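You operate a simulated robot arm through the tools that you are given. There is no shell and no other tool.

You run a simulated robot arm. Do the job below in one go: nothing can be reset, and whatever is moved stays where it is left.

## Task
Move the bolt from the loose yellow-banded holder into the fixed one and dot its head.
Fine: screw it all the way down; blue marker, back in its pot; slide the empty holder over to the marking machine. Set down upright: blue marker.

The check looks at the end state, three seconds after you hand in, the way a careful person would. Anything else that was tipped, shoved, dropped, spilled or broken makes it a failure.

## Robot
A 7-joint arm with a two-finger parallel gripper, fixed in place. Base frame: the origin is at the foot of the arm, x ahead of it, y to its left, z up; the work surface is at about z = 0.8. Units: m, rad, N and s.
With the tool pointing down near the work surface it reaches from about 0.2 to 0.62 m from the base axis. Its first joint turns from -2.897 to 2.897 rad. Payload 1.57 kg.
The TCP is the grasp point between the finger pads, 0.03 m short of the fingertips. In the tool frame z runs along the fingers and y along their closing line. Largest opening 0.08 m; finger width 0.017, thickness 0.012; the body of the gripper, 0.04 by 0.082 m, starts 0.08 m behind the TCP.
Orientation is that of the tool frame in the base frame, as a unit quaternion [w, x, y, z]. With the fingers straight down and closing along the base's y, the tool's x points along the base's -x, its y along +y and its z along -z.

## Interface
- The arm moves only by the tool move_arm. Its argument "deltas" is one flat list of numbers, 6 for each row, row after row: the shift along the base's x, y, z in units of 30 mm (1.0 is 30 mm), then the turn, a rotation vector about the base's x, y, z in units of 4 degrees (1.0 is 4 degrees). In form: [tx, ty, tz, wx, wy, wz, tx, ty, tz, wx, wy, wz, ...]. A call has 1 to 20 rows; each row shifts and turns the commanded pose from where the row before left it. "gripper" is the gripper command, from -1 (shut) to 1 (fully open), values between in proportion, set as the call begins (left out, the last holds). A call with a number of a shift or a turn outside -1 to 1 is refused whole. Rows are played at 5 a second. More than 0.05 m and 0.15 rad between two rows, or a gripper value outside its range, and nothing of the call is played. Where a pose cannot be reached the arm comes as near as it can. A force on the tool above 90 N (or 10 N above the force at the start of the call, whichever is more), or a blocked arm, ends the call early, and 0.2 s more pass. Each finger travels about 0.072 m/s and halts on what it meets, pressing with about 27 N; the grip force reading is that of the motor and also rises with nothing between the fingers. The clock runs only during rows and for 0.2 s after the last one: add rows that do not move to give the fingers time. It gives the time, the measured TCP pose, the force on the tool (base axes), the opening and the grip force at its end, in the units of the frame above (readings bear some noise), with the torque about the TCP (base axes, N m) and any sound that the robot's microphone picked up.
- Cameras (640 x 400 px; columns grow to the right, rows downward): "scene" is fixed at [0.3988, 0.4988, 1.6301]; the picture's right is [-0.98, -0.20, 0.00], its down [-0.16, 0.81, -0.57] and it looks along [0.11, -0.56, -0.82] (base axes); focal length 359 px, centre (320, 200). "wrist" rides on the gripper at [0.072, -0.007, -0.122] in the tool frame; the picture's right is [0.09, 1.00, 0.00], its down [-0.84, 0.08, -0.54] and it looks along [-0.54, 0.05, 0.84] (tool axes); focal length 238 px, centre (320, 200).
- snapshot(camera): a new picture of that camera. No time passes.
- lift_body(by): slides the trunk up (or, below 0, down) by that many m; the arm rides with it, the base frame stays. It gives what a move gives, with no picture.
- point_at(camera, pixels): there is no depth. For up to 12 entries [column, row, z] of the newest picture of that camera ("zoom" is the newest enlarged one), the place [x, y] in the base frame at which the ray of that pixel passes the height z, good to about 0.003 m. No time passes.
- zoom(camera, box): a new picture of the part [left, top, right, bottom] of that camera's present view, enlarged. No time passes.
- close_job(): hands the job in; it is judged then, once.

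Leave the gripper open and the arm clear of the work at the hand-in unless told otherwise.

The tools are called after ">>>" as name(argument=value, ...) on one line, values as JSON. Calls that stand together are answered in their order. move_arm: Moves the arm, as the interface text tells. Its arguments: {"type":"object","properties":{"deltas":{"type":"array"},"gripper":{"type":"number"}},"required":["deltas"]} The other tools are called the same way: lift_body (by) slides the trunk up or down; snapshot (camera) takes a picture; point_at (camera, pixels) gives the place at which the rays of pixels pass given heights; zoom (camera, box) takes an enlarged picture of a part of a camera's view; close_job () hands the job in.

At the start:

```text
t: 0.0
ee_pos: [0.3457, 0.1131, 1.2152]
ee_rot: [0.001, 0.0, 1.0, 0.0]
wrist_force: [0.9, 0.8, 0.5]
moment: [0.02, -0.05, 0.0]
width: 0.0799
finger_force: 0.0
trunk travel left (down, up): [-0.65, 0.34]
```

scene: 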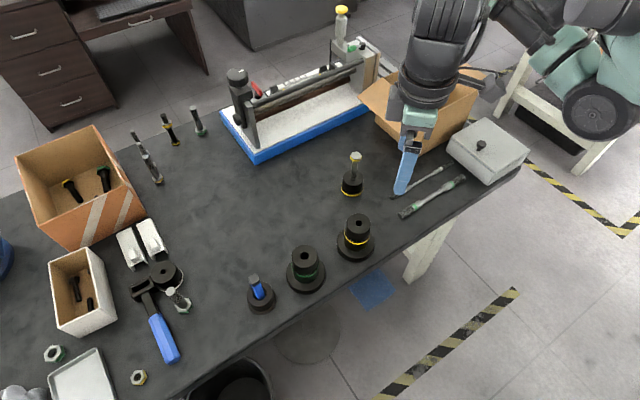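
wrist: 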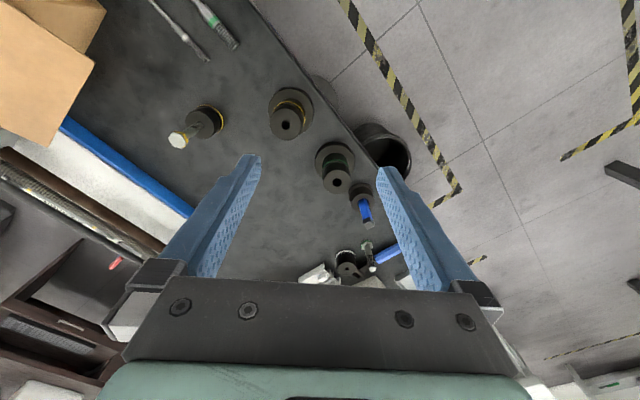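

I'll look closely at the scene first. The yellow-banded loose holder with a bolt seems to be at (353,180), the fixed yellow-banded one at (356,238), and the blue marker in its pot at (260,292).

>>> zoom(camera="scene", box=[220, 130, 420, 330])

>>> zoom(camera="scene", box=[210, 0, 410, 170])

>>> zoom(camera="scene", box=[0, 90, 240, 400])

>>> zoom(camera="scene", box=[380, 90, 560, 240])

```text
2.00 times, centred on (320, 230) of scene
```

zoom: 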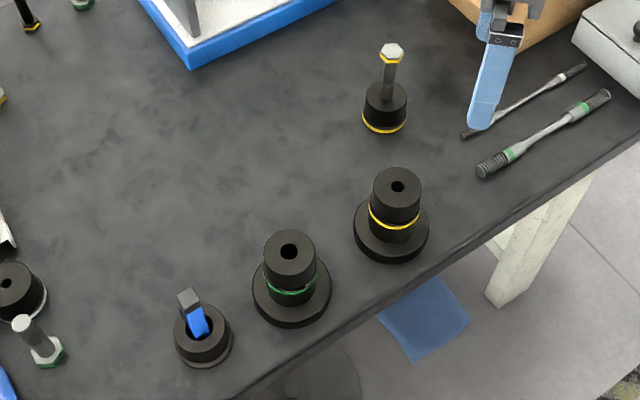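

```text
2.35 times, centred on (310, 85) of scene
```

zoom: 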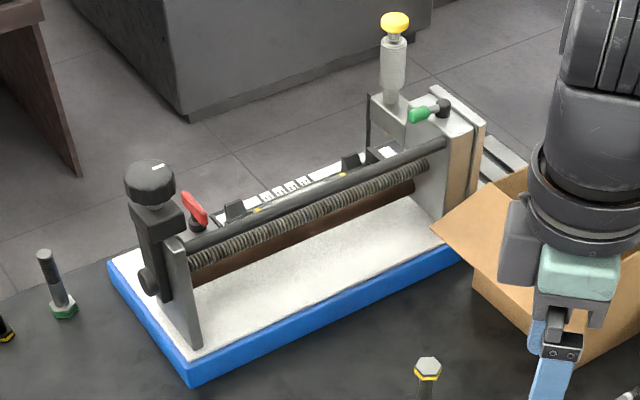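

```text
1.29 times, centred on (120, 245) of scene
```

zoom: 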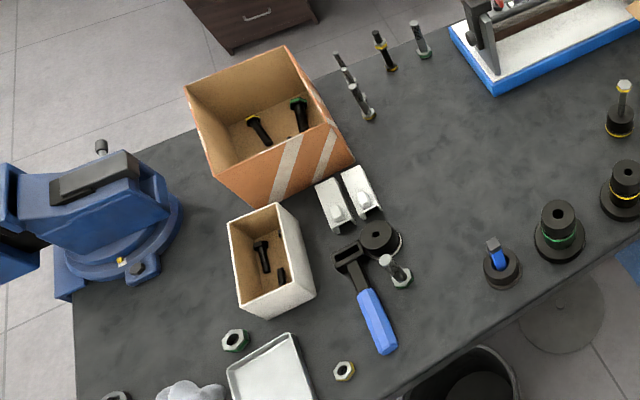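

```text
2.67 times, centred on (470, 165) of scene
```

zoom: 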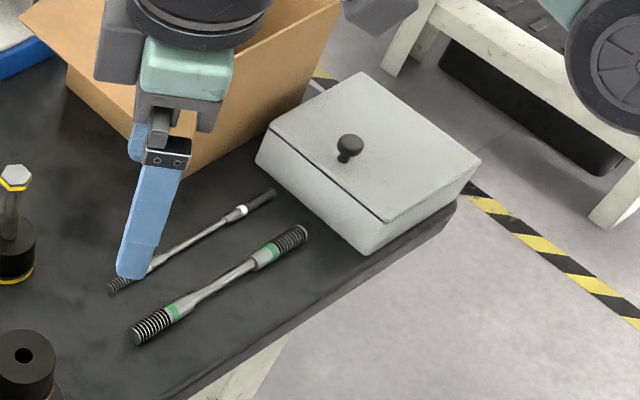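

I see the bolt (hex head, yellow band) standing in a small loose holder, the fixed flanged holder with a yellow ring, and the blue marker in a black pot. Zooming in tighter to measure each one.

>>> zoom(camera="scene", box=[320, 140, 400, 190])

>>> zoom(camera="scene", box=[230, 260, 310, 310])

>>> zoom(camera="scene", box=[310, 205, 400, 265])

```text
8.00 times, centred on (360, 165) of scene
```

zoom: 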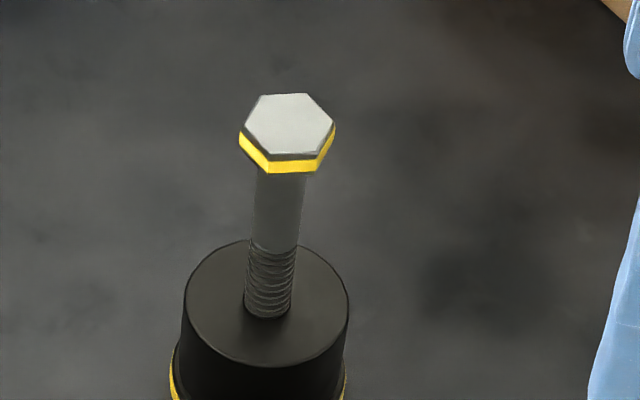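

```text
8.00 times, centred on (270, 285) of scene
```

zoom: 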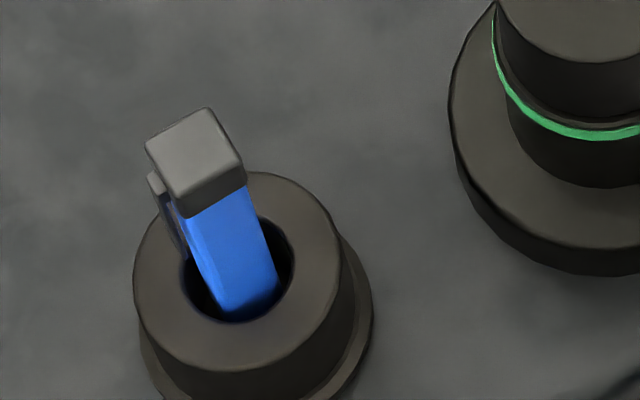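

```text
6.67 times, centred on (355, 235) of scene
```

zoom: 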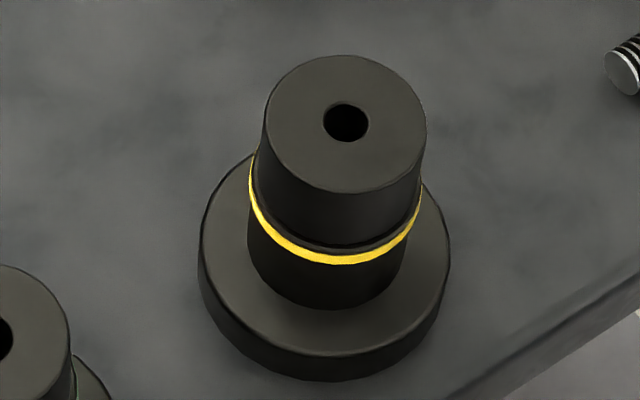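

I'll now convert key points at several heights to get positions: loose holder base/top, bolt head, fixed holder hole, marker and pot.

>>> point_at(camera="scene", pixels=[[352.5, 189.5, 0.8], [353.25, 177.75, 0.8], [353.25, 177.75, 0.85], [356.25, 155.6, 0.8], [356.25, 155.6, 0.9], [358.9, 223.3, 0.8], [358.9, 223.3, 0.9], [258, 283, 0.8], [258, 283, 0.9], [263, 287, 0.85], [304, 253, 0.9]])

>>> zoom(camera="scene", box=[310, 145, 400, 205])

>>> zoom(camera="wrist", box=[150, 70, 400, 230])

```text
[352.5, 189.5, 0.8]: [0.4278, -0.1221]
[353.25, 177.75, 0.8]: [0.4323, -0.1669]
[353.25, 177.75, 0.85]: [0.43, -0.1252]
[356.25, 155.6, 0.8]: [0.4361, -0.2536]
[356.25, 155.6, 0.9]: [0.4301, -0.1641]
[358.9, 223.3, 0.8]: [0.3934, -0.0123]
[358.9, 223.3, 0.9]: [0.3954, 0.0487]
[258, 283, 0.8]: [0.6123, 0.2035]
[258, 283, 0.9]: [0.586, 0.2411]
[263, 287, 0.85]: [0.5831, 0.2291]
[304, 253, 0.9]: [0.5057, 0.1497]
```

```text
6.67 times, centred on (355, 175) of scene
```

zoom: 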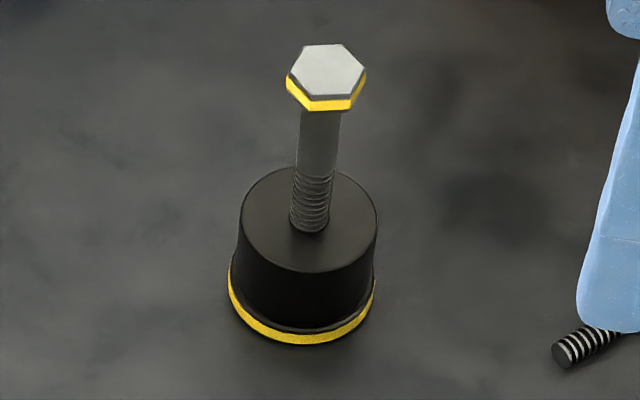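

```text
2.50 times, centred on (275, 150) of wrist
```

zoom: 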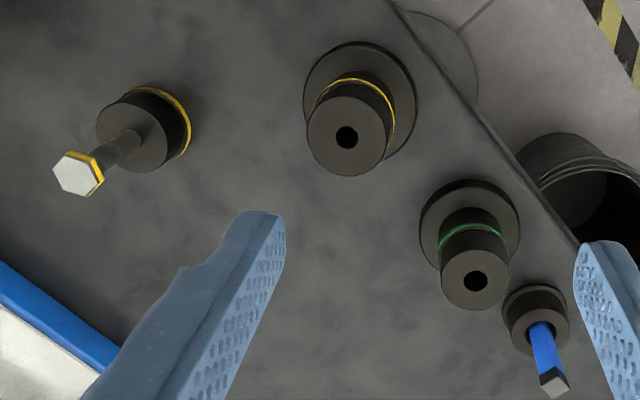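

Now the same from the wrist camera for triangulation: fixed hole at wrist (303.8,144.8), bolt head at (177.8,139.6), marker top (368.2,223.6), pot top (361.8,200).

>>> point_at(camera="wrist", pixels=[[303.8, 144.8, 0.8], [303.8, 144.8, 0.9], [177.8, 139.6, 0.9], [177.8, 139.6, 0.95], [199.8, 124.8, 0.85], [368.2, 223.6, 0.85], [368.2, 223.6, 0.95], [361.8, 200, 0.8], [361.8, 200, 0.85]])

>>> point_at(camera="scene", pixels=[[355.6, 245.9, 0.8], [358.75, 223.45, 0.87], [358.75, 223.45, 0.88], [254.3, 279.5, 0.85], [254.3, 279.5, 0.95], [261, 292, 0.8], [259.5, 288, 0.85]])

```text
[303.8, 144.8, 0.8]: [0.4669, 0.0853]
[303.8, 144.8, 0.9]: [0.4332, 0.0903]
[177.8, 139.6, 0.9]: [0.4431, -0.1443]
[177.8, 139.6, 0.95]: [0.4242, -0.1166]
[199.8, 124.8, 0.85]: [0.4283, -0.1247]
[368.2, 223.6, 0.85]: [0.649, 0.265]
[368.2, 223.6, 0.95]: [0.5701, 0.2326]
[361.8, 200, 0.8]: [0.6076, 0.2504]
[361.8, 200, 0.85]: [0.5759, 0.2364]
```

```text
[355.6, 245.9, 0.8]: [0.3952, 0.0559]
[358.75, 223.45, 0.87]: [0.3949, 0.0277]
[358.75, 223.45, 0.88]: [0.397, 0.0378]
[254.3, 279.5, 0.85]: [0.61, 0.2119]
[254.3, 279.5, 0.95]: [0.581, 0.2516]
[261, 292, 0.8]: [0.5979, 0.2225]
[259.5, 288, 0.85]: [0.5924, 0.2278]
```

I mis-scaled one wrist pixel (fixed hole is at wrist (285.8,124.8)); re-measuring it along with the machine's base edge in the scene view.

>>> point_at(camera="wrist", pixels=[[285.8, 124.8, 0.8], [285.8, 124.8, 0.9], [285.8, 124.8, 0.92], [288, 111, 0.8]])

>>> point_at(camera="scene", pixels=[[358.9, 223.3, 0.9], [358.9, 223.3, 0.92], [257, 165, 0.8], [222, 120, 0.8], [372, 116, 0.8], [310, 140, 0.8], [400, 150, 0.8], [420, 155, 0.8]])

>>> zoom(camera="scene", box=[215, 85, 295, 165])

>>> zoom(camera="scene", box=[280, 60, 400, 150])

```text
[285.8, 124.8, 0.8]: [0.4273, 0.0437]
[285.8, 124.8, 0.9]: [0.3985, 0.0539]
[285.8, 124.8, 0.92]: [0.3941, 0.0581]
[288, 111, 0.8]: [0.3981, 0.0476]
```

```text
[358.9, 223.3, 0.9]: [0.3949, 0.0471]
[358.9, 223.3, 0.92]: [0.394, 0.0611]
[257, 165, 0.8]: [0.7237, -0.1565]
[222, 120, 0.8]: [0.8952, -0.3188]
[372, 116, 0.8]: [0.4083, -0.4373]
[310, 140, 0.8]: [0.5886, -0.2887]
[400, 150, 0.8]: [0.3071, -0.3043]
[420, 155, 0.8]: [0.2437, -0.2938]
```

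```text
5.00 times, centred on (255, 125) of scene
```

zoom: 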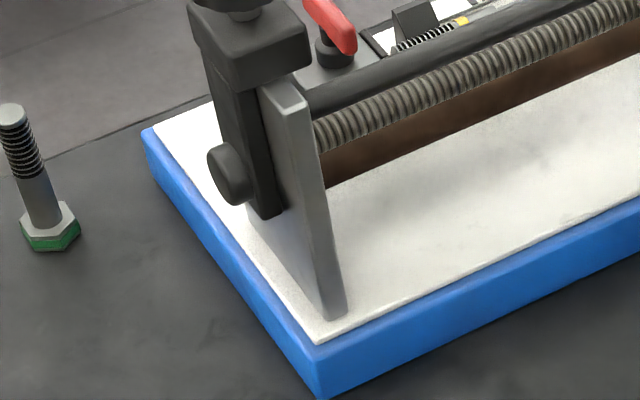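

```text
4.44 times, centred on (340, 105) of scene
```

zoom: 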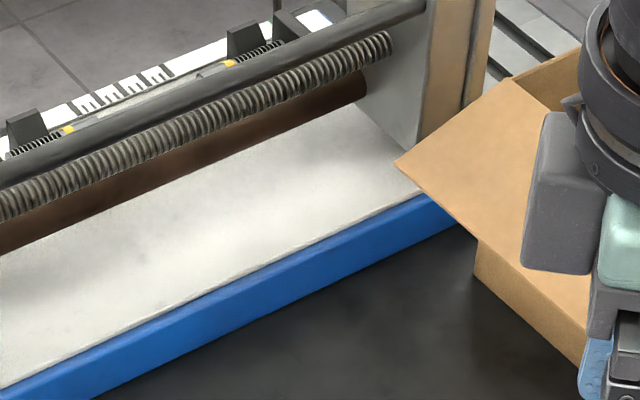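

The loose holder stands at about (0.428,-0.123), bolt head top at about z 0.946; the fixed hole is at about (0.395,0.057,0.913); marker top at about (0.587,0.241,0.928); the machine's base edge runs diagonally about 0.2 m away. I'll move the arm above the bolt, staying high, with the gripper open.

>>> move_arm(deltas=[0.34, -1, 0, 0, 0, 0, 0.34, -1, 0, 0, 0, 0, 0.34, -1, -0.5, 0, 0, 0, 0.34, -1, -0.5, 0, 0, 0, 0.34, -1, -0.5, 0, 0, 0, 0.34, -1, -0.5, 0, 0, 0, 0.34, -1, -0.5, 0, 0, 0, 0.34, -0.87, -0.5, 0, 0, 0, 0, 0, -0.5, 0, 0, 0, 0, 0, 0, 0, 0, 0], gripper=1)

>>> snapshot(camera="wrist")

>>> snapshot(camera="scene")

```text
t: 2.2
ee_pos: [0.4265, -0.1241, 1.1113]
ee_rot: [0.0, 0.0, 1.0, 0.0]
wrist_force: [-0.5, 0.6, 0.0]
moment: [0.0, -0.02, 0.07]
width: 0.0799
finger_force: 0.1
trunk travel left (down, up): [-0.65, 0.34]
```

```text
taken
```

wrist: 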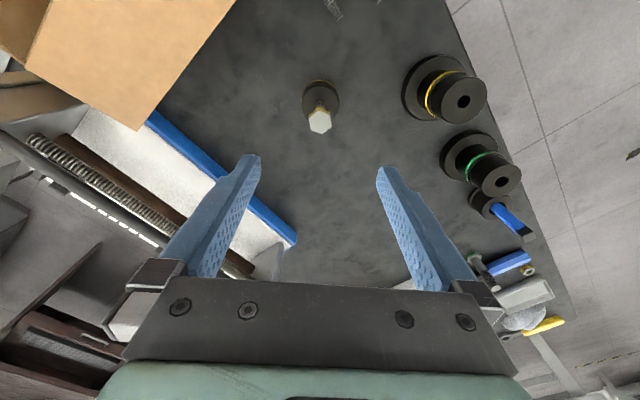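

```text
taken
```

scene: 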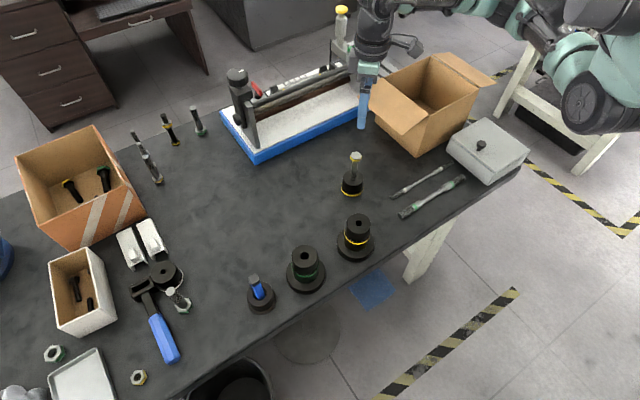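

The TCP is now almost directly above the bolt (wrist pixel (320,121)). Zooming the wrist view on the hex head to read its orientation and position.

>>> zoom(camera="wrist", box=[280, 70, 360, 140])

>>> zoom(camera="scene", box=[340, 60, 440, 140])

>>> zoom(camera="wrist", box=[380, 40, 560, 260])

```text
5.71 times, centred on (320, 105) of wrist
```

zoom: 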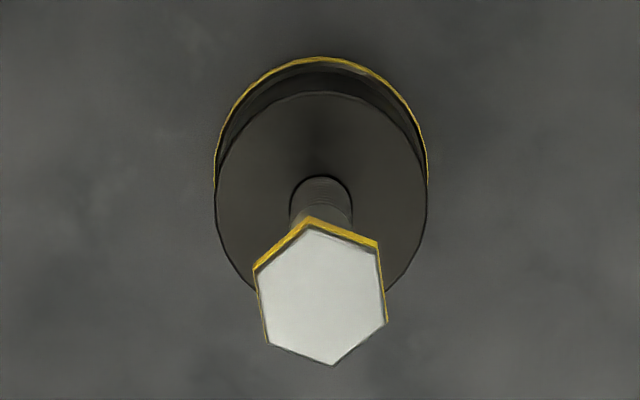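

```text
5.00 times, centred on (390, 100) of scene
```

zoom: 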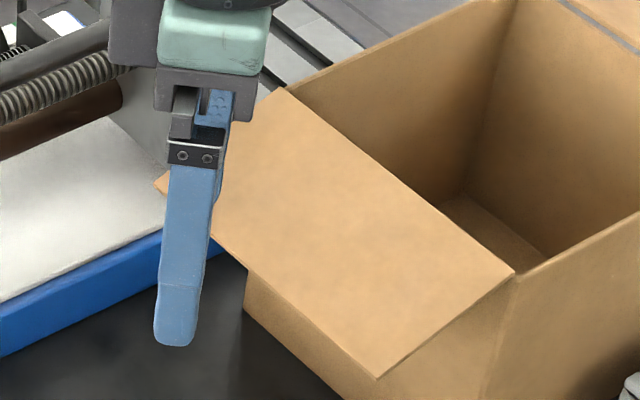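

```text
1.82 times, centred on (470, 150) of wrist
```

zoom: 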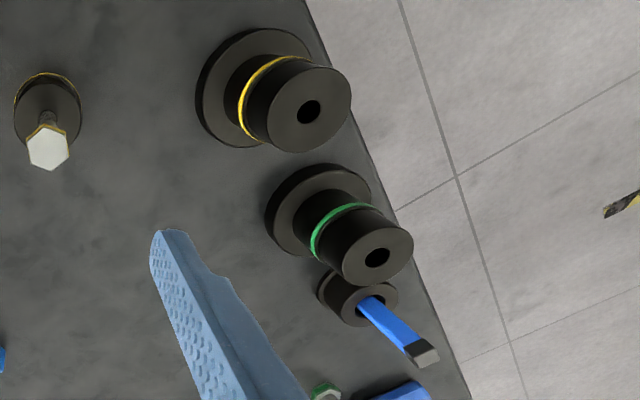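

Mapping the hex corners with the wrist zoom pixels... I need that zoom to be the newest, so I'll retake it and then point.

>>> zoom(camera="wrist", box=[280, 70, 360, 140])

>>> point_at(camera="zoom", pixels=[[312, 228, 0.946], [379, 249, 0.946], [387, 320, 0.946], [335, 365, 0.946], [267, 343, 0.946], [255, 272, 0.946], [321, 200, 0.85], [321, 190, 0.85]])

```text
5.71 times, centred on (320, 105) of wrist
```

zoom: 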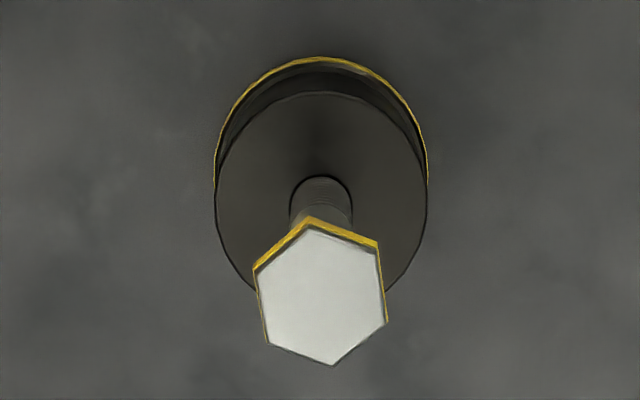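

```text
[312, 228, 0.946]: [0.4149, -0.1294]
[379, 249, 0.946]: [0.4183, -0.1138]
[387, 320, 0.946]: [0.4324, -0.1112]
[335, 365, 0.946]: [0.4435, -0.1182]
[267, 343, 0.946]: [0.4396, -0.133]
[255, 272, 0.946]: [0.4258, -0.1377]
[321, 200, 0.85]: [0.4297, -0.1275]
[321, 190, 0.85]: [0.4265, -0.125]
```

Bolt axis at (0.429,-0.124); hex flats' normals lie near 48°, 108°, 168°. Before grasping I'll find the wrist's turning range at this safe height: turn +80° about base z first.

>>> move_arm(deltas=[0, 0, 0, 0, 0, 1, 0, 0, 0, 0, 0, 1, 0, 0, 0, 0, 0, 1, 0, 0, 0, 0, 0, 1, 0, 0, 0, 0, 0, 1, 0, 0, 0, 0, 0, 1, 0, 0, 0, 0, 0, 1, 0, 0, 0, 0, 0, 1, 0, 0, 0, 0, 0, 1, 0, 0, 0, 0, 0, 1, 0, 0, 0, 0, 0, 1, 0, 0, 0, 0, 0, 1, 0, 0, 0, 0, 0, 1, 0, 0, 0, 0, 0, 1, 0, 0, 0, 0, 0, 1, 0, 0, 0, 0, 0, 1, 0, 0, 0, 0, 0, 1, 0, 0, 0, 0, 0, 1, 0, 0, 0, 0, 0, 1, 0, 0, 0, 0, 0, 0.6])

```text
t: 6.4
ee_pos: [0.4264, -0.1236, 1.1102]
ee_rot: [0.0, -0.259, 0.966, 0.0]
wrist_force: [0.4, 0.0, 0.5]
moment: [0.02, -0.01, -0.03]
width: 0.0798
finger_force: 0.0
out of reach, approached as far as the arm can: row 8, 9, 10, 11, 12, 13, 14, 15, 16, 17, 18, 19
trunk travel left (down, up): [-0.65, 0.34]
```

The wrist stops at +30° (so there's ample room in the clockwise, screwing direction). Now turning back by 11.7° to see whether the command follows from the limit.

>>> move_arm(deltas=[0, 0, 0, 0, 0, -1, 0, 0, 0, 0, 0, -1, 0, 0, 0, 0, 0, -0.925, 0, 0, 0, 0, 0, 0])

```text
t: 7.4
ee_pos: [0.4262, -0.123, 1.1107]
ee_rot: [0.0, -0.163, 0.987, 0.0]
wrist_force: [-0.2, 0.0, 0.6]
moment: [0.0, 0.02, 0.0]
width: 0.0798
finger_force: 0.0
trunk travel left (down, up): [-0.65, 0.34]
```

The command follows from the reached pose; yaw is now about 18.8°, matching the flats (108°). Descending to TCP z≈1.02 (tips still above the head) and checking alignment.

>>> move_arm(deltas=[0.09, -0.02, -1, 0, 0, 0, 0, 0, -1, 0, 0, 0, 0, 0, -1, 0, 0, 0, 0, 0, 0, 0, 0, 0])

>>> snapshot(camera="wrist")

>>> zoom(camera="scene", box=[310, 100, 410, 205])

```text
t: 8.4
ee_pos: [0.429, -0.1241, 1.0202]
ee_rot: [0.0, -0.163, 0.987, -0.001]
wrist_force: [0.2, -0.4, 0.3]
moment: [0.02, -0.02, -0.02]
width: 0.0797
finger_force: 0.1
trunk travel left (down, up): [-0.65, 0.34]
```

```text
taken
```

wrist: 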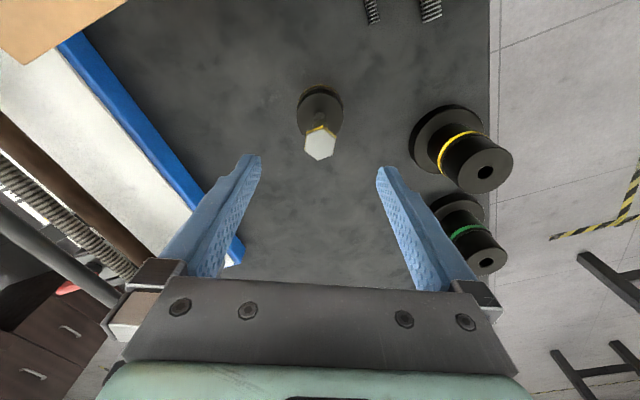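

```text
3.81 times, centred on (360, 152) of scene
```

zoom: 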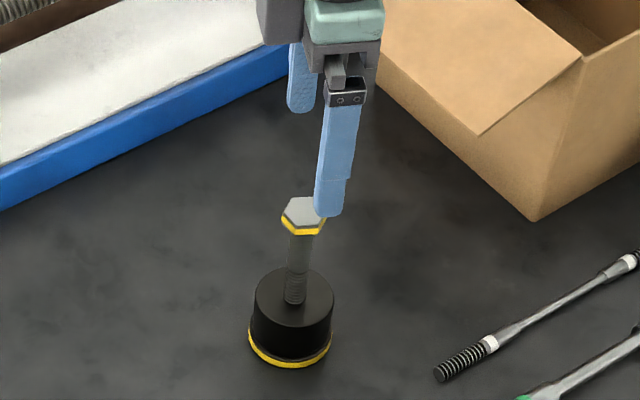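

The head sits at wrist (320,143), centred between the fingers. Zooming to check that the flats are parallel to the fingers.

>>> zoom(camera="wrist", box=[285, 110, 355, 165])

>>> point_at(camera="zoom", pixels=[[320, 240, 0.946]])

```text
7.27 times, centred on (320, 138) of wrist
```

zoom: 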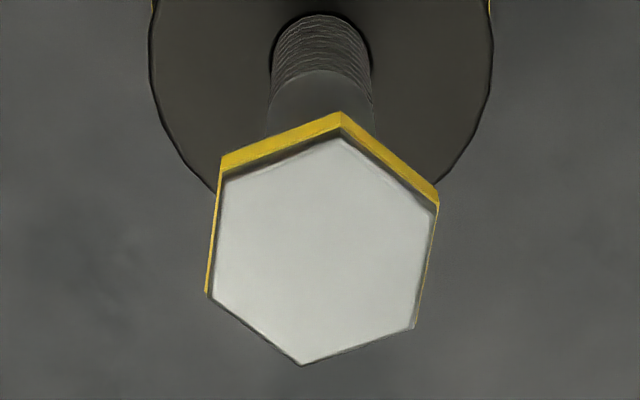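

```text
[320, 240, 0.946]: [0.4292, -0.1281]
```

The hex looks turned the other way now; I'll measure the corners in base coordinates.

>>> point_at(camera="zoom", pixels=[[343, 138, 0.946], [438, 205, 0.946], [413, 328, 0.946], [302, 365, 0.946], [207, 292, 0.946], [222, 178, 0.946], [320, 65, 0.85]])

```text
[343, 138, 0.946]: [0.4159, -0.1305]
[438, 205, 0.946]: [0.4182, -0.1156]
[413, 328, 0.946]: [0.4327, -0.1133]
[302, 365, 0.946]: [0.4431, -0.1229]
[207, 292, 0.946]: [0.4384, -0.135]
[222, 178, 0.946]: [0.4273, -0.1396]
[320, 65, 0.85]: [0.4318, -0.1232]
```

Flats normal is at about 106.7° vs my closing line at 108.8° — fine after a −2° trim. Lowering to TCP z≈0.948 so the head is between the pads.

>>> move_arm(deltas=[0, -0.03, -1, 0, 0, -0.5, 0, 0, -1, 0, 0, 0, 0, 0, -0.4, 0, 0, 0, 0, 0, 0, 0, 0, 0])

>>> snapshot(camera="wrist")

>>> zoom(camera="scene", box=[310, 120, 410, 205])

```text
t: 9.4
ee_pos: [0.4292, -0.1239, 0.9476]
ee_rot: [0.0, -0.145, 0.989, 0.001]
wrist_force: [0.6, -0.4, -0.5]
moment: [-0.03, 0.01, 0.03]
width: 0.08
finger_force: 0.0
trunk travel left (down, up): [-0.65, 0.34]
```

```text
taken
```

wrist: 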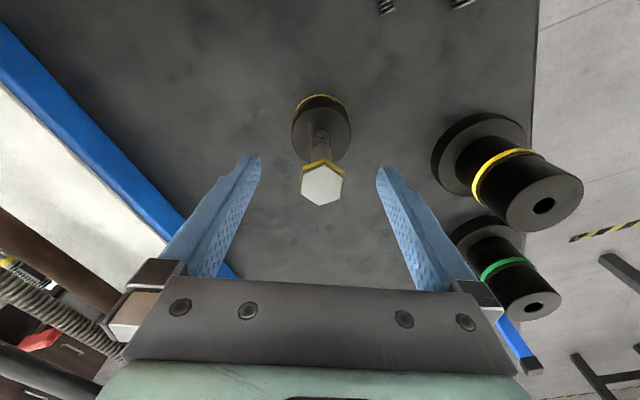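

```text
4.71 times, centred on (360, 162) of scene
```

zoom: 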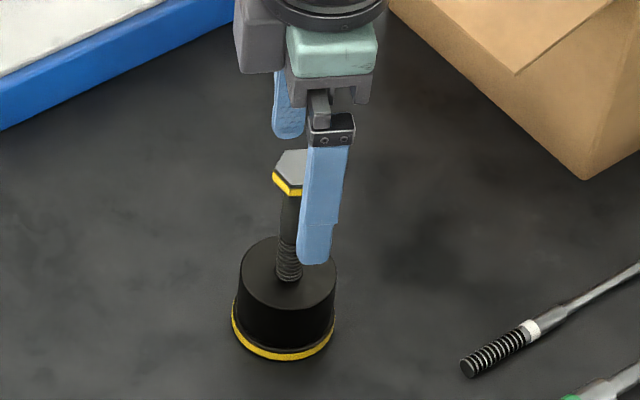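

The head is centred between the fingers (wrist (322,183)). Closing the gripper on the flats.

>>> move_arm(deltas=[0, 0, 0, 0, 0, 0, 0, 0, 0, 0, 0, 0, 0, 0, 0, 0, 0, 0, 0, 0, 0, 0, 0, 0, 0, 0, 0, 0, 0, 0], gripper=-1)

>>> zoom(camera="scene", box=[310, 120, 410, 205])

>>> snapshot(camera="wrist")

```text
t: 10.6
ee_pos: [0.4299, -0.1251, 0.9475]
ee_rot: [0.0, -0.145, 0.989, -0.001]
wrist_force: [-1.9, 3.2, 0.4]
moment: [0.23, 0.1, -0.02]
width: 0.0254
finger_force: 26.6
trunk travel left (down, up): [-0.65, 0.34]
```

```text
4.71 times, centred on (360, 162) of scene
```

zoom: 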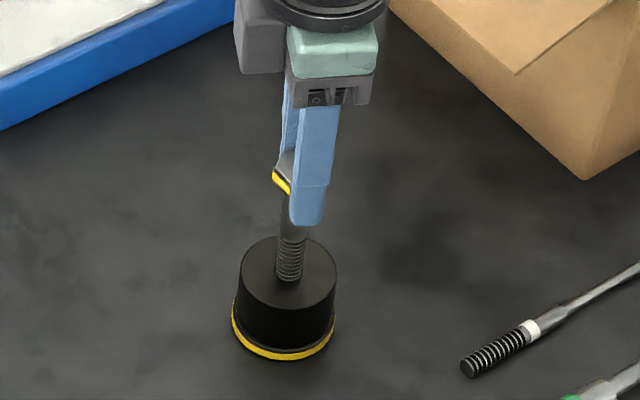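

```text
taken
```

wrist: 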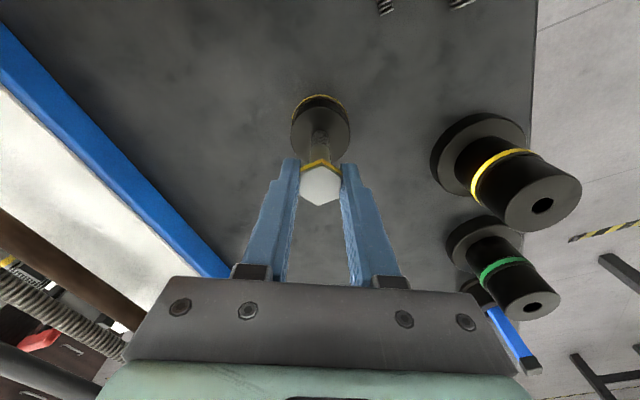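

Gripped at 25.4 mm across flats. Now a gentle 4 mm lift to test whether the bolt pulls free or is threaded in the loose holder.

>>> move_arm(deltas=[-0.01, 0.03, 0.03, 0, 0, 0, 0, 0, 0.05, 0, 0, 0, 0, 0, 0.05, 0, 0, 0, 0, 0, 0, 0, 0, 0])

>>> zoom(camera="scene", box=[310, 120, 410, 205])

```text
t: 11.6
ee_pos: [0.4296, -0.1246, 0.9508]
ee_rot: [-0.001, -0.146, 0.989, 0.0]
wrist_force: [-0.9, 0.2, -8.7]
moment: [-0.03, 0.0, -0.03]
width: 0.0256
finger_force: 27.1
trunk travel left (down, up): [-0.65, 0.34]
```

```text
4.71 times, centred on (360, 162) of scene
```

zoom: 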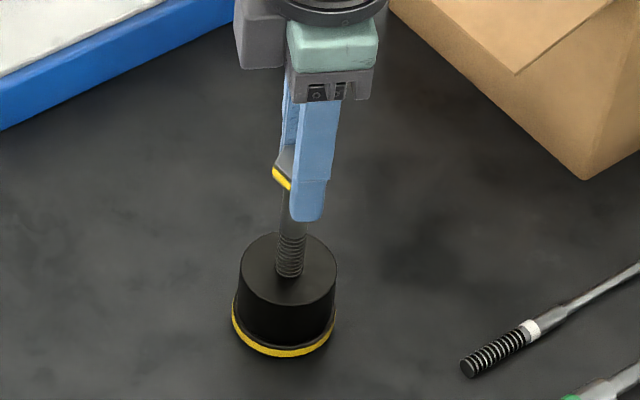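

The tool now carries 8.7 N and the holder's base rose with the bolt: the bolt is threaded into the loose holder. I'll set it back down, and unscrew it counter-clockwise, which needs the wrist wound back to negative yaw first. Lowering and opening.

>>> move_arm(deltas=[0, 0, -0.06, 0, 0, 0, 0, 0, -0.06, 0, 0, 0, 0, 0, 0, 0, 0, 0])

```text
t: 12.4
ee_pos: [0.4304, -0.1244, 0.9466]
ee_rot: [-0.001, -0.145, 0.989, 0.0]
wrist_force: [-0.7, -0.5, -8.8]
moment: [0.02, 0.02, 0.02]
width: 0.0256
finger_force: 26.9
trunk travel left (down, up): [-0.65, 0.34]
```

Still carrying the weight — a little more down in half-millimetre steps until it rests.

>>> move_arm(deltas=[0, 0, -0.02, 0, 0, 0, 0, 0, -0.02, 0, 0, 0, 0, 0, 0, 0, 0, 0])

```text
t: 13.2
ee_pos: [0.4293, -0.1244, 0.9481]
ee_rot: [0.001, -0.145, 0.989, -0.001]
wrist_force: [-1.3, -1.1, 1.2]
moment: [-0.16, 0.14, -0.02]
width: 0.0253
finger_force: 26.7
trunk travel left (down, up): [-0.65, 0.34]
```

Now resting (Fz 1.2 N). With about 13° of positive turn left, I'll test the unscrewing torque with +12°.

>>> move_arm(deltas=[0, 0, 0, 0, 0, 1, 0, 0, 0, 0, 0, 1, 0, 0, 0, 0, 0, 1, 0, 0, 0, 0, 0, 0])

>>> zoom(camera="scene", box=[310, 120, 410, 205])

```text
t: 14.2
ee_pos: [0.4297, -0.124, 0.947]
ee_rot: [0.002, -0.249, 0.968, -0.001]
wrist_force: [4.8, -0.8, 15.6]
moment: [-0.1, 0.08, -0.01]
width: 0.0256
finger_force: 26.8
trunk travel left (down, up): [-0.65, 0.34]
```

```text
4.71 times, centred on (360, 162) of scene
```

zoom: 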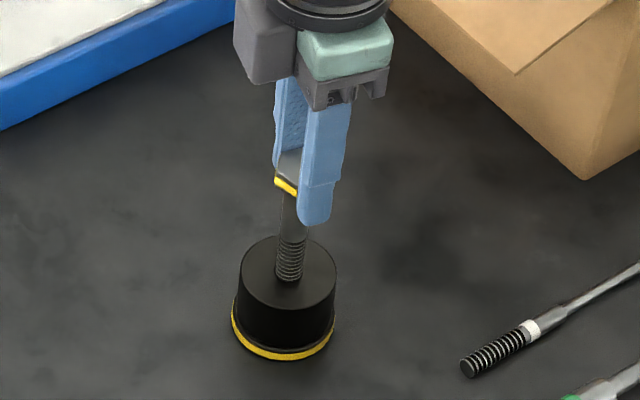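

The upward push rose from 1.2 to 15.6 N in 12° with almost no torque: the bolt is unscrewing and the holder stays put. I'll raise by 0.3 mm to calibrate how much rise this represents.

>>> move_arm(deltas=[0, 0, 0.01, 0, 0, 0, 0, 0, 0, 0, 0, 0])

```text
t: 14.8
ee_pos: [0.4295, -0.1237, 0.9478]
ee_rot: [0.001, -0.248, 0.969, -0.001]
wrist_force: [6.4, 0.0, 17.0]
moment: [0.03, -0.21, -0.06]
width: 0.0257
finger_force: 27.4
trunk travel left (down, up): [-0.65, 0.34]
```

No drop yet; another 0.6 mm up.

>>> move_arm(deltas=[0, 0, 0.02, 0, 0, 0, 0, 0, 0, 0, 0, 0])

```text
t: 15.4
ee_pos: [0.4304, -0.1239, 0.9474]
ee_rot: [0.0, -0.248, 0.969, 0.0]
wrist_force: [6.6, -0.8, 14.0]
moment: [0.08, -0.41, -0.06]
width: 0.0252
finger_force: 26.8
trunk travel left (down, up): [-0.65, 0.34]
```

Raising another 0.6 mm and watching the force.

>>> move_arm(deltas=[0, 0, 0.02, 0, 0, 0, 0, 0, 0, 0, 0, 0])

>>> zoom(camera="scene", box=[310, 120, 410, 205])

>>> snapshot(camera="wrist")

```text
t: 16.0
ee_pos: [0.4295, -0.1239, 0.9477]
ee_rot: [0.0, -0.248, 0.969, 0.0]
wrist_force: [5.9, -2.3, 7.3]
moment: [0.21, -0.53, -0.04]
width: 0.0255
finger_force: 27.0
trunk travel left (down, up): [-0.65, 0.34]
```

```text
4.71 times, centred on (360, 162) of scene
```

zoom: 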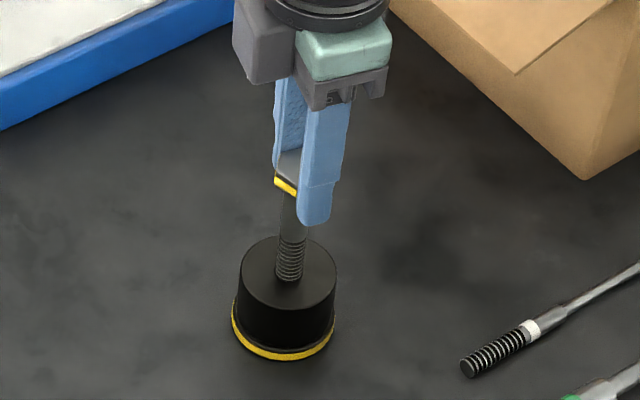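

```text
taken
```

wrist: 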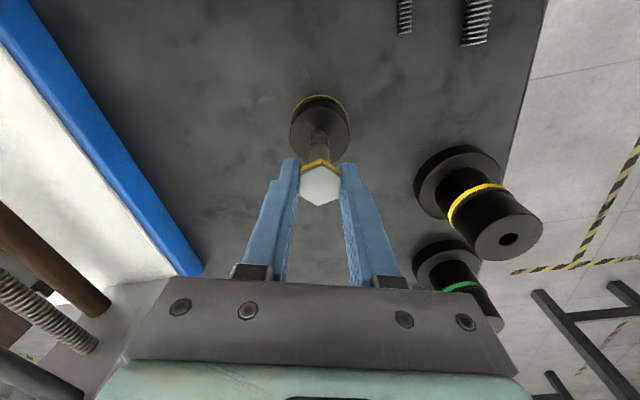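

The arm is springy (about 8–10 N/mm), so forces lag commands. I'll open the gripper now and check how far the head has risen and that the holder hasn't shifted.

>>> move_arm(deltas=[0, 0, 0, 0, 0, 0, 0, 0, 0, 0, 0, 0, 0, 0, 0, 0, 0, 0], gripper=1)

>>> zoom(camera="scene", box=[310, 120, 410, 205])

>>> zoom(camera="wrist", box=[280, 80, 360, 220])

```text
t: 16.8
ee_pos: [0.4301, -0.1249, 0.9476]
ee_rot: [0.0, -0.248, 0.969, 0.0]
wrist_force: [0.7, 0.4, 0.1]
moment: [-0.02, 0.02, -0.02]
width: 0.0801
finger_force: 0.1
trunk travel left (down, up): [-0.65, 0.34]
```

```text
4.71 times, centred on (360, 162) of scene
```

zoom: 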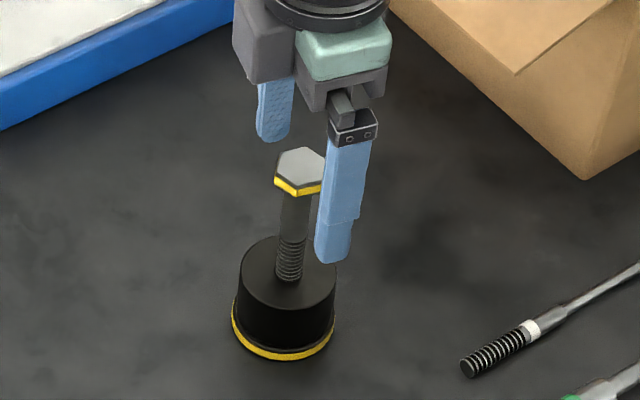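

```text
2.86 times, centred on (320, 150) of wrist
```

zoom: 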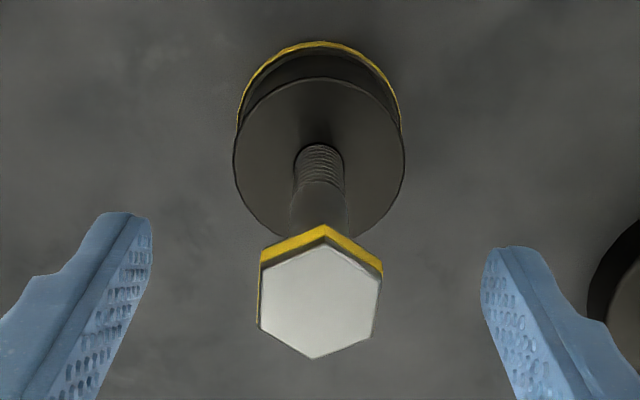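

The bolt stands fine and the holder hasn't moved. Now winding the open gripper back −300° around the bolt (hex realigns every 60°), 75 rows in all.

>>> move_arm(deltas=[0, 0, 0, 0, 0, -1, 0, 0, 0, 0, 0, -1, 0, 0, 0, 0, 0, -1, 0, 0, 0, 0, 0, -1, 0, 0, 0, 0, 0, -1, 0, 0, 0, 0, 0, -1, 0, 0, 0, 0, 0, -1, 0, 0, 0, 0, 0, -1, 0, 0, 0, 0, 0, -1, 0, 0, 0, 0, 0, -1, 0, 0, 0, 0, 0, -1, 0, 0, 0, 0, 0, -1, 0, 0, 0, 0, 0, -1, 0, 0, 0, 0, 0, -1, 0, 0, 0, 0, 0, -1, 0, 0, 0, 0, 0, -1, 0, 0, 0, 0, 0, -1, 0, 0, 0, 0, 0, -1, 0, 0, 0, 0, 0, -1, 0, 0, 0, 0, 0, -1])

>>> snapshot(camera="scene")

```text
t: 21.0
ee_pos: [0.4298, -0.1234, 0.9471]
ee_rot: [0.0, 0.433, 0.901, 0.0]
wrist_force: [-0.1, -0.5, -1.0]
moment: [0.04, 0.0, 0.03]
width: 0.0801
finger_force: 0.0
trunk travel left (down, up): [-0.65, 0.34]
```

```text
taken
```

scene: 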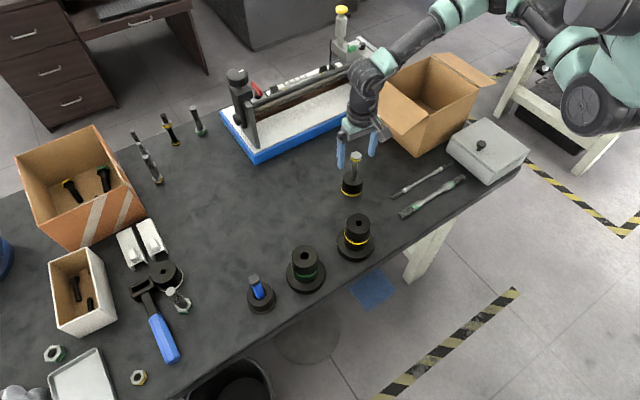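

Yaw −51°, all clear. Continuing the wind-back: another 80°.

>>> move_arm(deltas=[0, 0, 0, 0, 0, -1, 0, 0, 0, 0, 0, -1, 0, 0, 0, 0, 0, -1, 0, 0, 0, 0, 0, -1, 0, 0, 0, 0, 0, -1, 0, 0, 0, 0, 0, -1, 0, 0, 0, 0, 0, -1, 0, 0, 0, 0, 0, -1, 0, 0, 0, 0, 0, -1, 0, 0, 0, 0, 0, -1, 0, 0, 0, 0, 0, -1, 0, 0, 0, 0, 0, -1, 0, 0, 0, 0, 0, -1, 0, 0, 0, 0, 0, -1, 0, 0, 0, 0, 0, -1, 0, 0, 0, 0, 0, -1, 0, 0, 0, 0, 0, -1, 0, 0, 0, 0, 0, -1, 0, 0, 0, 0, 0, -1, 0, 0, 0, 0, 0, -1])

```text
t: 25.2
ee_pos: [0.4289, -0.1246, 0.9486]
ee_rot: [0.0, 0.912, 0.411, 0.0]
wrist_force: [0.0, -0.2, 0.7]
moment: [0.0, 0.03, -0.01]
width: 0.08
finger_force: 0.0
trunk travel left (down, up): [-0.65, 0.34]
```

Yaw −131°, no contact. Another 80°.

>>> move_arm(deltas=[0, 0, 0, 0, 0, -1, 0, 0, 0, 0, 0, -1, 0, 0, 0, 0, 0, -1, 0, 0, 0, 0, 0, -1, 0, 0, 0, 0, 0, -1, 0, 0, 0, 0, 0, -1, 0, 0, 0, 0, 0, -1, 0, 0, 0, 0, 0, -1, 0, 0, 0, 0, 0, -1, 0, 0, 0, 0, 0, -1, 0, 0, 0, 0, 0, -1, 0, 0, 0, 0, 0, -1, 0, 0, 0, 0, 0, -1, 0, 0, 0, 0, 0, -1, 0, 0, 0, 0, 0, -1, 0, 0, 0, 0, 0, -1, 0, 0, 0, 0, 0, -1, 0, 0, 0, 0, 0, -1, 0, 0, 0, 0, 0, -1, 0, 0, 0, 0, 0, -1])

>>> snapshot(camera="wrist")

>>> snapshot(camera="scene")

```text
t: 29.4
ee_pos: [0.428, -0.1236, 0.9481]
ee_rot: [0.0, 0.963, -0.271, 0.0]
wrist_force: [0.5, -0.2, 0.4]
moment: [0.01, -0.01, -0.01]
width: 0.0801
finger_force: 0.1
trunk travel left (down, up): [-0.65, 0.34]
```

```text
taken
```

wrist: 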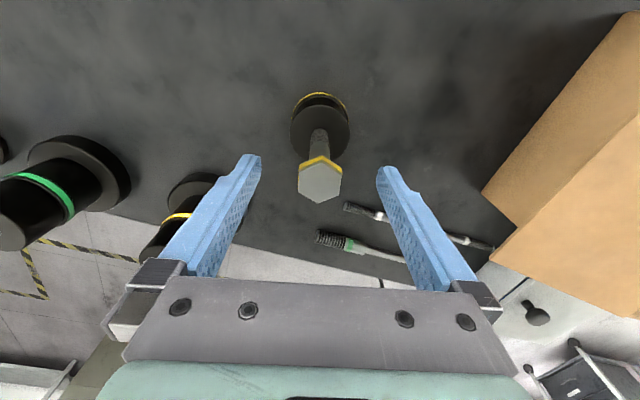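

```text
taken
```

scene: 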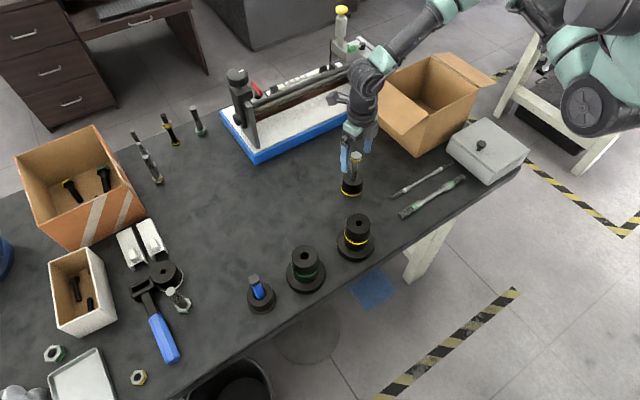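

Yaw −211°. Final −60° to reach −271°, which aligns with the flats again.

>>> move_arm(deltas=[0, 0, 0, 0, 0, -1, 0, 0, 0, 0, 0, -1, 0, 0, 0, 0, 0, -1, 0, 0, 0, 0, 0, -1, 0, 0, 0, 0, 0, -1, 0, 0, 0, 0, 0, -1, 0, 0, 0, 0, 0, -1, 0, 0, 0, 0, 0, -1, 0, 0, 0, 0, 0, -1, 0, 0, 0, 0, 0, -1, 0, 0, 0, 0, 0, -1, 0, 0, 0, 0, 0, -1, 0, 0, 0, 0, 0, -1, 0, 0, 0, 0, 0, -1, 0, 0, 0, 0, 0, -1, 0, 0, 0, 0, 0, 0])

>>> zoom(camera="wrist", box=[240, 80, 400, 220])

```text
t: 32.8
ee_pos: [0.4289, -0.1249, 0.9487]
ee_rot: [0.0, -0.699, 0.715, 0.0]
wrist_force: [-0.4, 0.2, -0.7]
moment: [-0.01, 0.0, 0.04]
width: 0.08
finger_force: 0.0
trunk travel left (down, up): [-0.65, 0.34]
```

```text
2.86 times, centred on (320, 150) of wrist
```

zoom: 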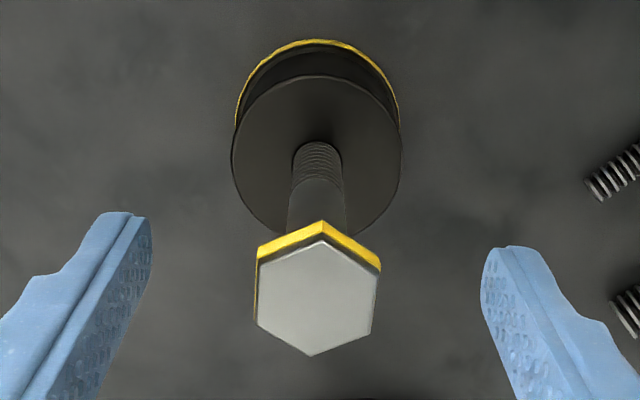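

Aligned and centred. Closing the gripper on the head again.

>>> move_arm(deltas=[0, 0, 0, 0, 0, 0, 0, 0, 0, 0, 0, 0, 0, 0, 0, 0, 0, 0, 0, 0, 0, 0, 0, 0, 0, 0, 0, 0, 0, 0], gripper=-1)

```text
t: 34.0
ee_pos: [0.43, -0.1238, 0.9482]
ee_rot: [0.0, -0.699, 0.715, -0.001]
wrist_force: [3.5, -0.3, 1.1]
moment: [-0.02, -0.16, 0.0]
width: 0.0257
finger_force: 26.8
trunk travel left (down, up): [-0.65, 0.34]
```

Gripped. Unscrewing +40° with a slight upward follow (about 0.3 mm) and watching forces.

>>> move_arm(deltas=[0, 0, 0.001, 0, 0, 1, 0, 0, 0.001, 0, 0, 1, 0, 0, 0.001, 0, 0, 1, 0, 0, 0.001, 0, 0, 1, 0, 0, 0.001, 0, 0, 1, 0, 0, 0.001, 0, 0, 1, 0, 0, 0.001, 0, 0, 1, 0, 0, 0.001, 0, 0, 1, 0, 0, 0.001, 0, 0, 1, 0, 0, 0.001, 0, 0, 1])

>>> zoom(camera="scene", box=[310, 120, 410, 205])

```text
t: 36.2
ee_pos: [0.4298, -0.1232, 0.9482]
ee_rot: [-0.001, 0.902, -0.432, 0.002]
wrist_force: [8.0, 2.5, 21.9]
moment: [-0.08, -0.26, -0.08]
width: 0.0257
finger_force: 27.3
trunk travel left (down, up): [-0.65, 0.34]
```

```text
4.71 times, centred on (360, 162) of scene
```

zoom: 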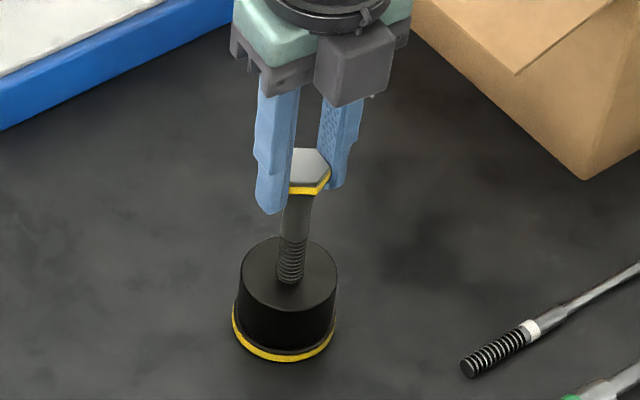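

Push rose to 21.9 N after 40°. Raising 1.5 mm to calibrate.

>>> move_arm(deltas=[0, 0, 0.05, 0, 0, 0, 0, 0, 0, 0, 0, 0, 0, 0, 0, 0, 0, 0])

```text
t: 37.0
ee_pos: [0.429, -0.1229, 0.949]
ee_rot: [0.0, 0.901, -0.433, -0.001]
wrist_force: [6.7, 1.3, 9.7]
moment: [-0.12, -0.47, 0.03]
width: 0.0256
finger_force: 26.9
trunk travel left (down, up): [-0.65, 0.34]
```

About 8 N/mm. Continuing +40° with a larger follow (0.15 mm per 4°).

>>> move_arm(deltas=[0, 0, 0.005, 0, 0, 1, 0, 0, 0.005, 0, 0, 1, 0, 0, 0.005, 0, 0, 1, 0, 0, 0.005, 0, 0, 1, 0, 0, 0.005, 0, 0, 1, 0, 0, 0.005, 0, 0, 1, 0, 0, 0.005, 0, 0, 1, 0, 0, 0.005, 0, 0, 1, 0, 0, 0.005, 0, 0, 1, 0, 0, 0.005, 0, 0, 1, 0, 0, 0, 0, 0, 0])

>>> zoom(camera="scene", box=[310, 120, 410, 205])

```text
t: 39.4
ee_pos: [0.4298, -0.1228, 0.9516]
ee_rot: [0.0, 0.995, -0.098, -0.001]
wrist_force: [0.4, 3.5, 2.5]
moment: [0.2, 0.03, 0.02]
width: 0.0256
finger_force: 26.9
trunk travel left (down, up): [-0.65, 0.34]
```

```text
4.71 times, centred on (360, 162) of scene
```

zoom: 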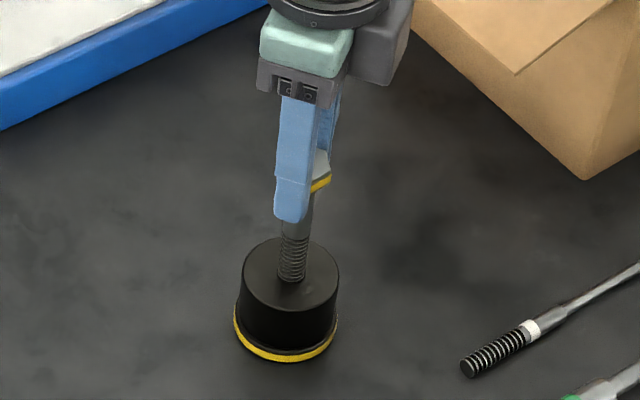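

Force 2.5 N, z 0.9516. Continuing +80° with 0.06 mm follow per row.

>>> move_arm(deltas=[0, 0, 0.002, 0, 0, 1, 0, 0, 0.002, 0, 0, 1, 0, 0, 0.002, 0, 0, 1, 0, 0, 0.002, 0, 0, 1, 0, 0, 0.002, 0, 0, 1, 0, 0, 0.002, 0, 0, 1, 0, 0, 0.002, 0, 0, 1, 0, 0, 0.002, 0, 0, 1, 0, 0, 0.002, 0, 0, 1, 0, 0, 0.002, 0, 0, 1, 0, 0, 0.002, 0, 0, 1, 0, 0, 0.002, 0, 0, 1, 0, 0, 0.002, 0, 0, 1, 0, 0, 0.002, 0, 0, 1, 0, 0, 0.002, 0, 0, 1, 0, 0, 0.002, 0, 0, 1, 0, 0, 0.002, 0, 0, 1, 0, 0, 0.002, 0, 0, 1, 0, 0, 0.002, 0, 0, 1, 0, 0, 0.002, 0, 0, 1])

>>> zoom(camera="scene", box=[310, 120, 410, 205])

```text
t: 43.6
ee_pos: [0.4285, -0.1256, 0.9531]
ee_rot: [0.002, 0.825, 0.565, 0.001]
wrist_force: [-0.9, -6.1, 19.0]
moment: [-0.14, -0.01, -0.07]
width: 0.0252
finger_force: 26.8
trunk travel left (down, up): [-0.65, 0.34]
```

```text
4.71 times, centred on (360, 162) of scene
```

zoom: 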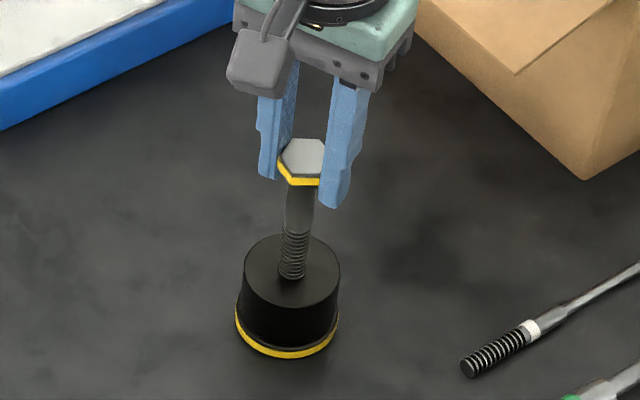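

Rise so far about 5.5 mm in 172° (≈11–12 mm per turn). Relieving 1 mm and continuing +80° with 0.13 mm per row.

>>> move_arm(deltas=[0, -0.01, 0.03, 0, 0, 1, 0, 0, 0.0045, 0, 0, 1, 0, 0, 0.0045, 0, 0, 1, 0, 0, 0.0045, 0, 0, 1, 0, 0, 0.0045, 0, 0, 1, 0, 0, 0.0045, 0, 0, 1, 0, 0, 0.0045, 0, 0, 1, 0, 0, 0.0045, 0, 0, 1, 0, 0, 0.0045, 0, 0, 1, 0, 0, 0.0045, 0, 0, 1, 0, 0, 0.0045, 0, 0, 1, 0, 0, 0.0045, 0, 0, 1, 0, 0, 0.0045, 0, 0, 1, 0, 0, 0.0045, 0, 0, 1, 0, 0, 0.0045, 0, 0, 1, 0, 0, 0.0045, 0, 0, 1, 0, 0, 0.0045, 0, 0, 1, 0, 0, 0.0045, 0, 0, 1, 0, 0, 0.0045, 0, 0, 1, 0, 0, 0.0045, 0, 0, 1])

>>> zoom(camera="scene", box=[310, 120, 410, 205])

```text
t: 47.8
ee_pos: [0.4303, -0.1249, 0.9554]
ee_rot: [0.0, 0.268, 0.963, 0.001]
wrist_force: [0.2, -0.5, -1.5]
moment: [0.02, 0.03, 0.01]
width: 0.0255
finger_force: 26.8
trunk travel left (down, up): [-0.65, 0.34]
```

```text
4.71 times, centred on (360, 162) of scene
```

zoom: 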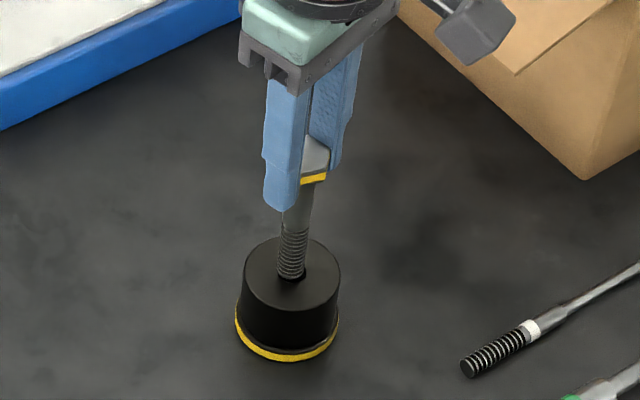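

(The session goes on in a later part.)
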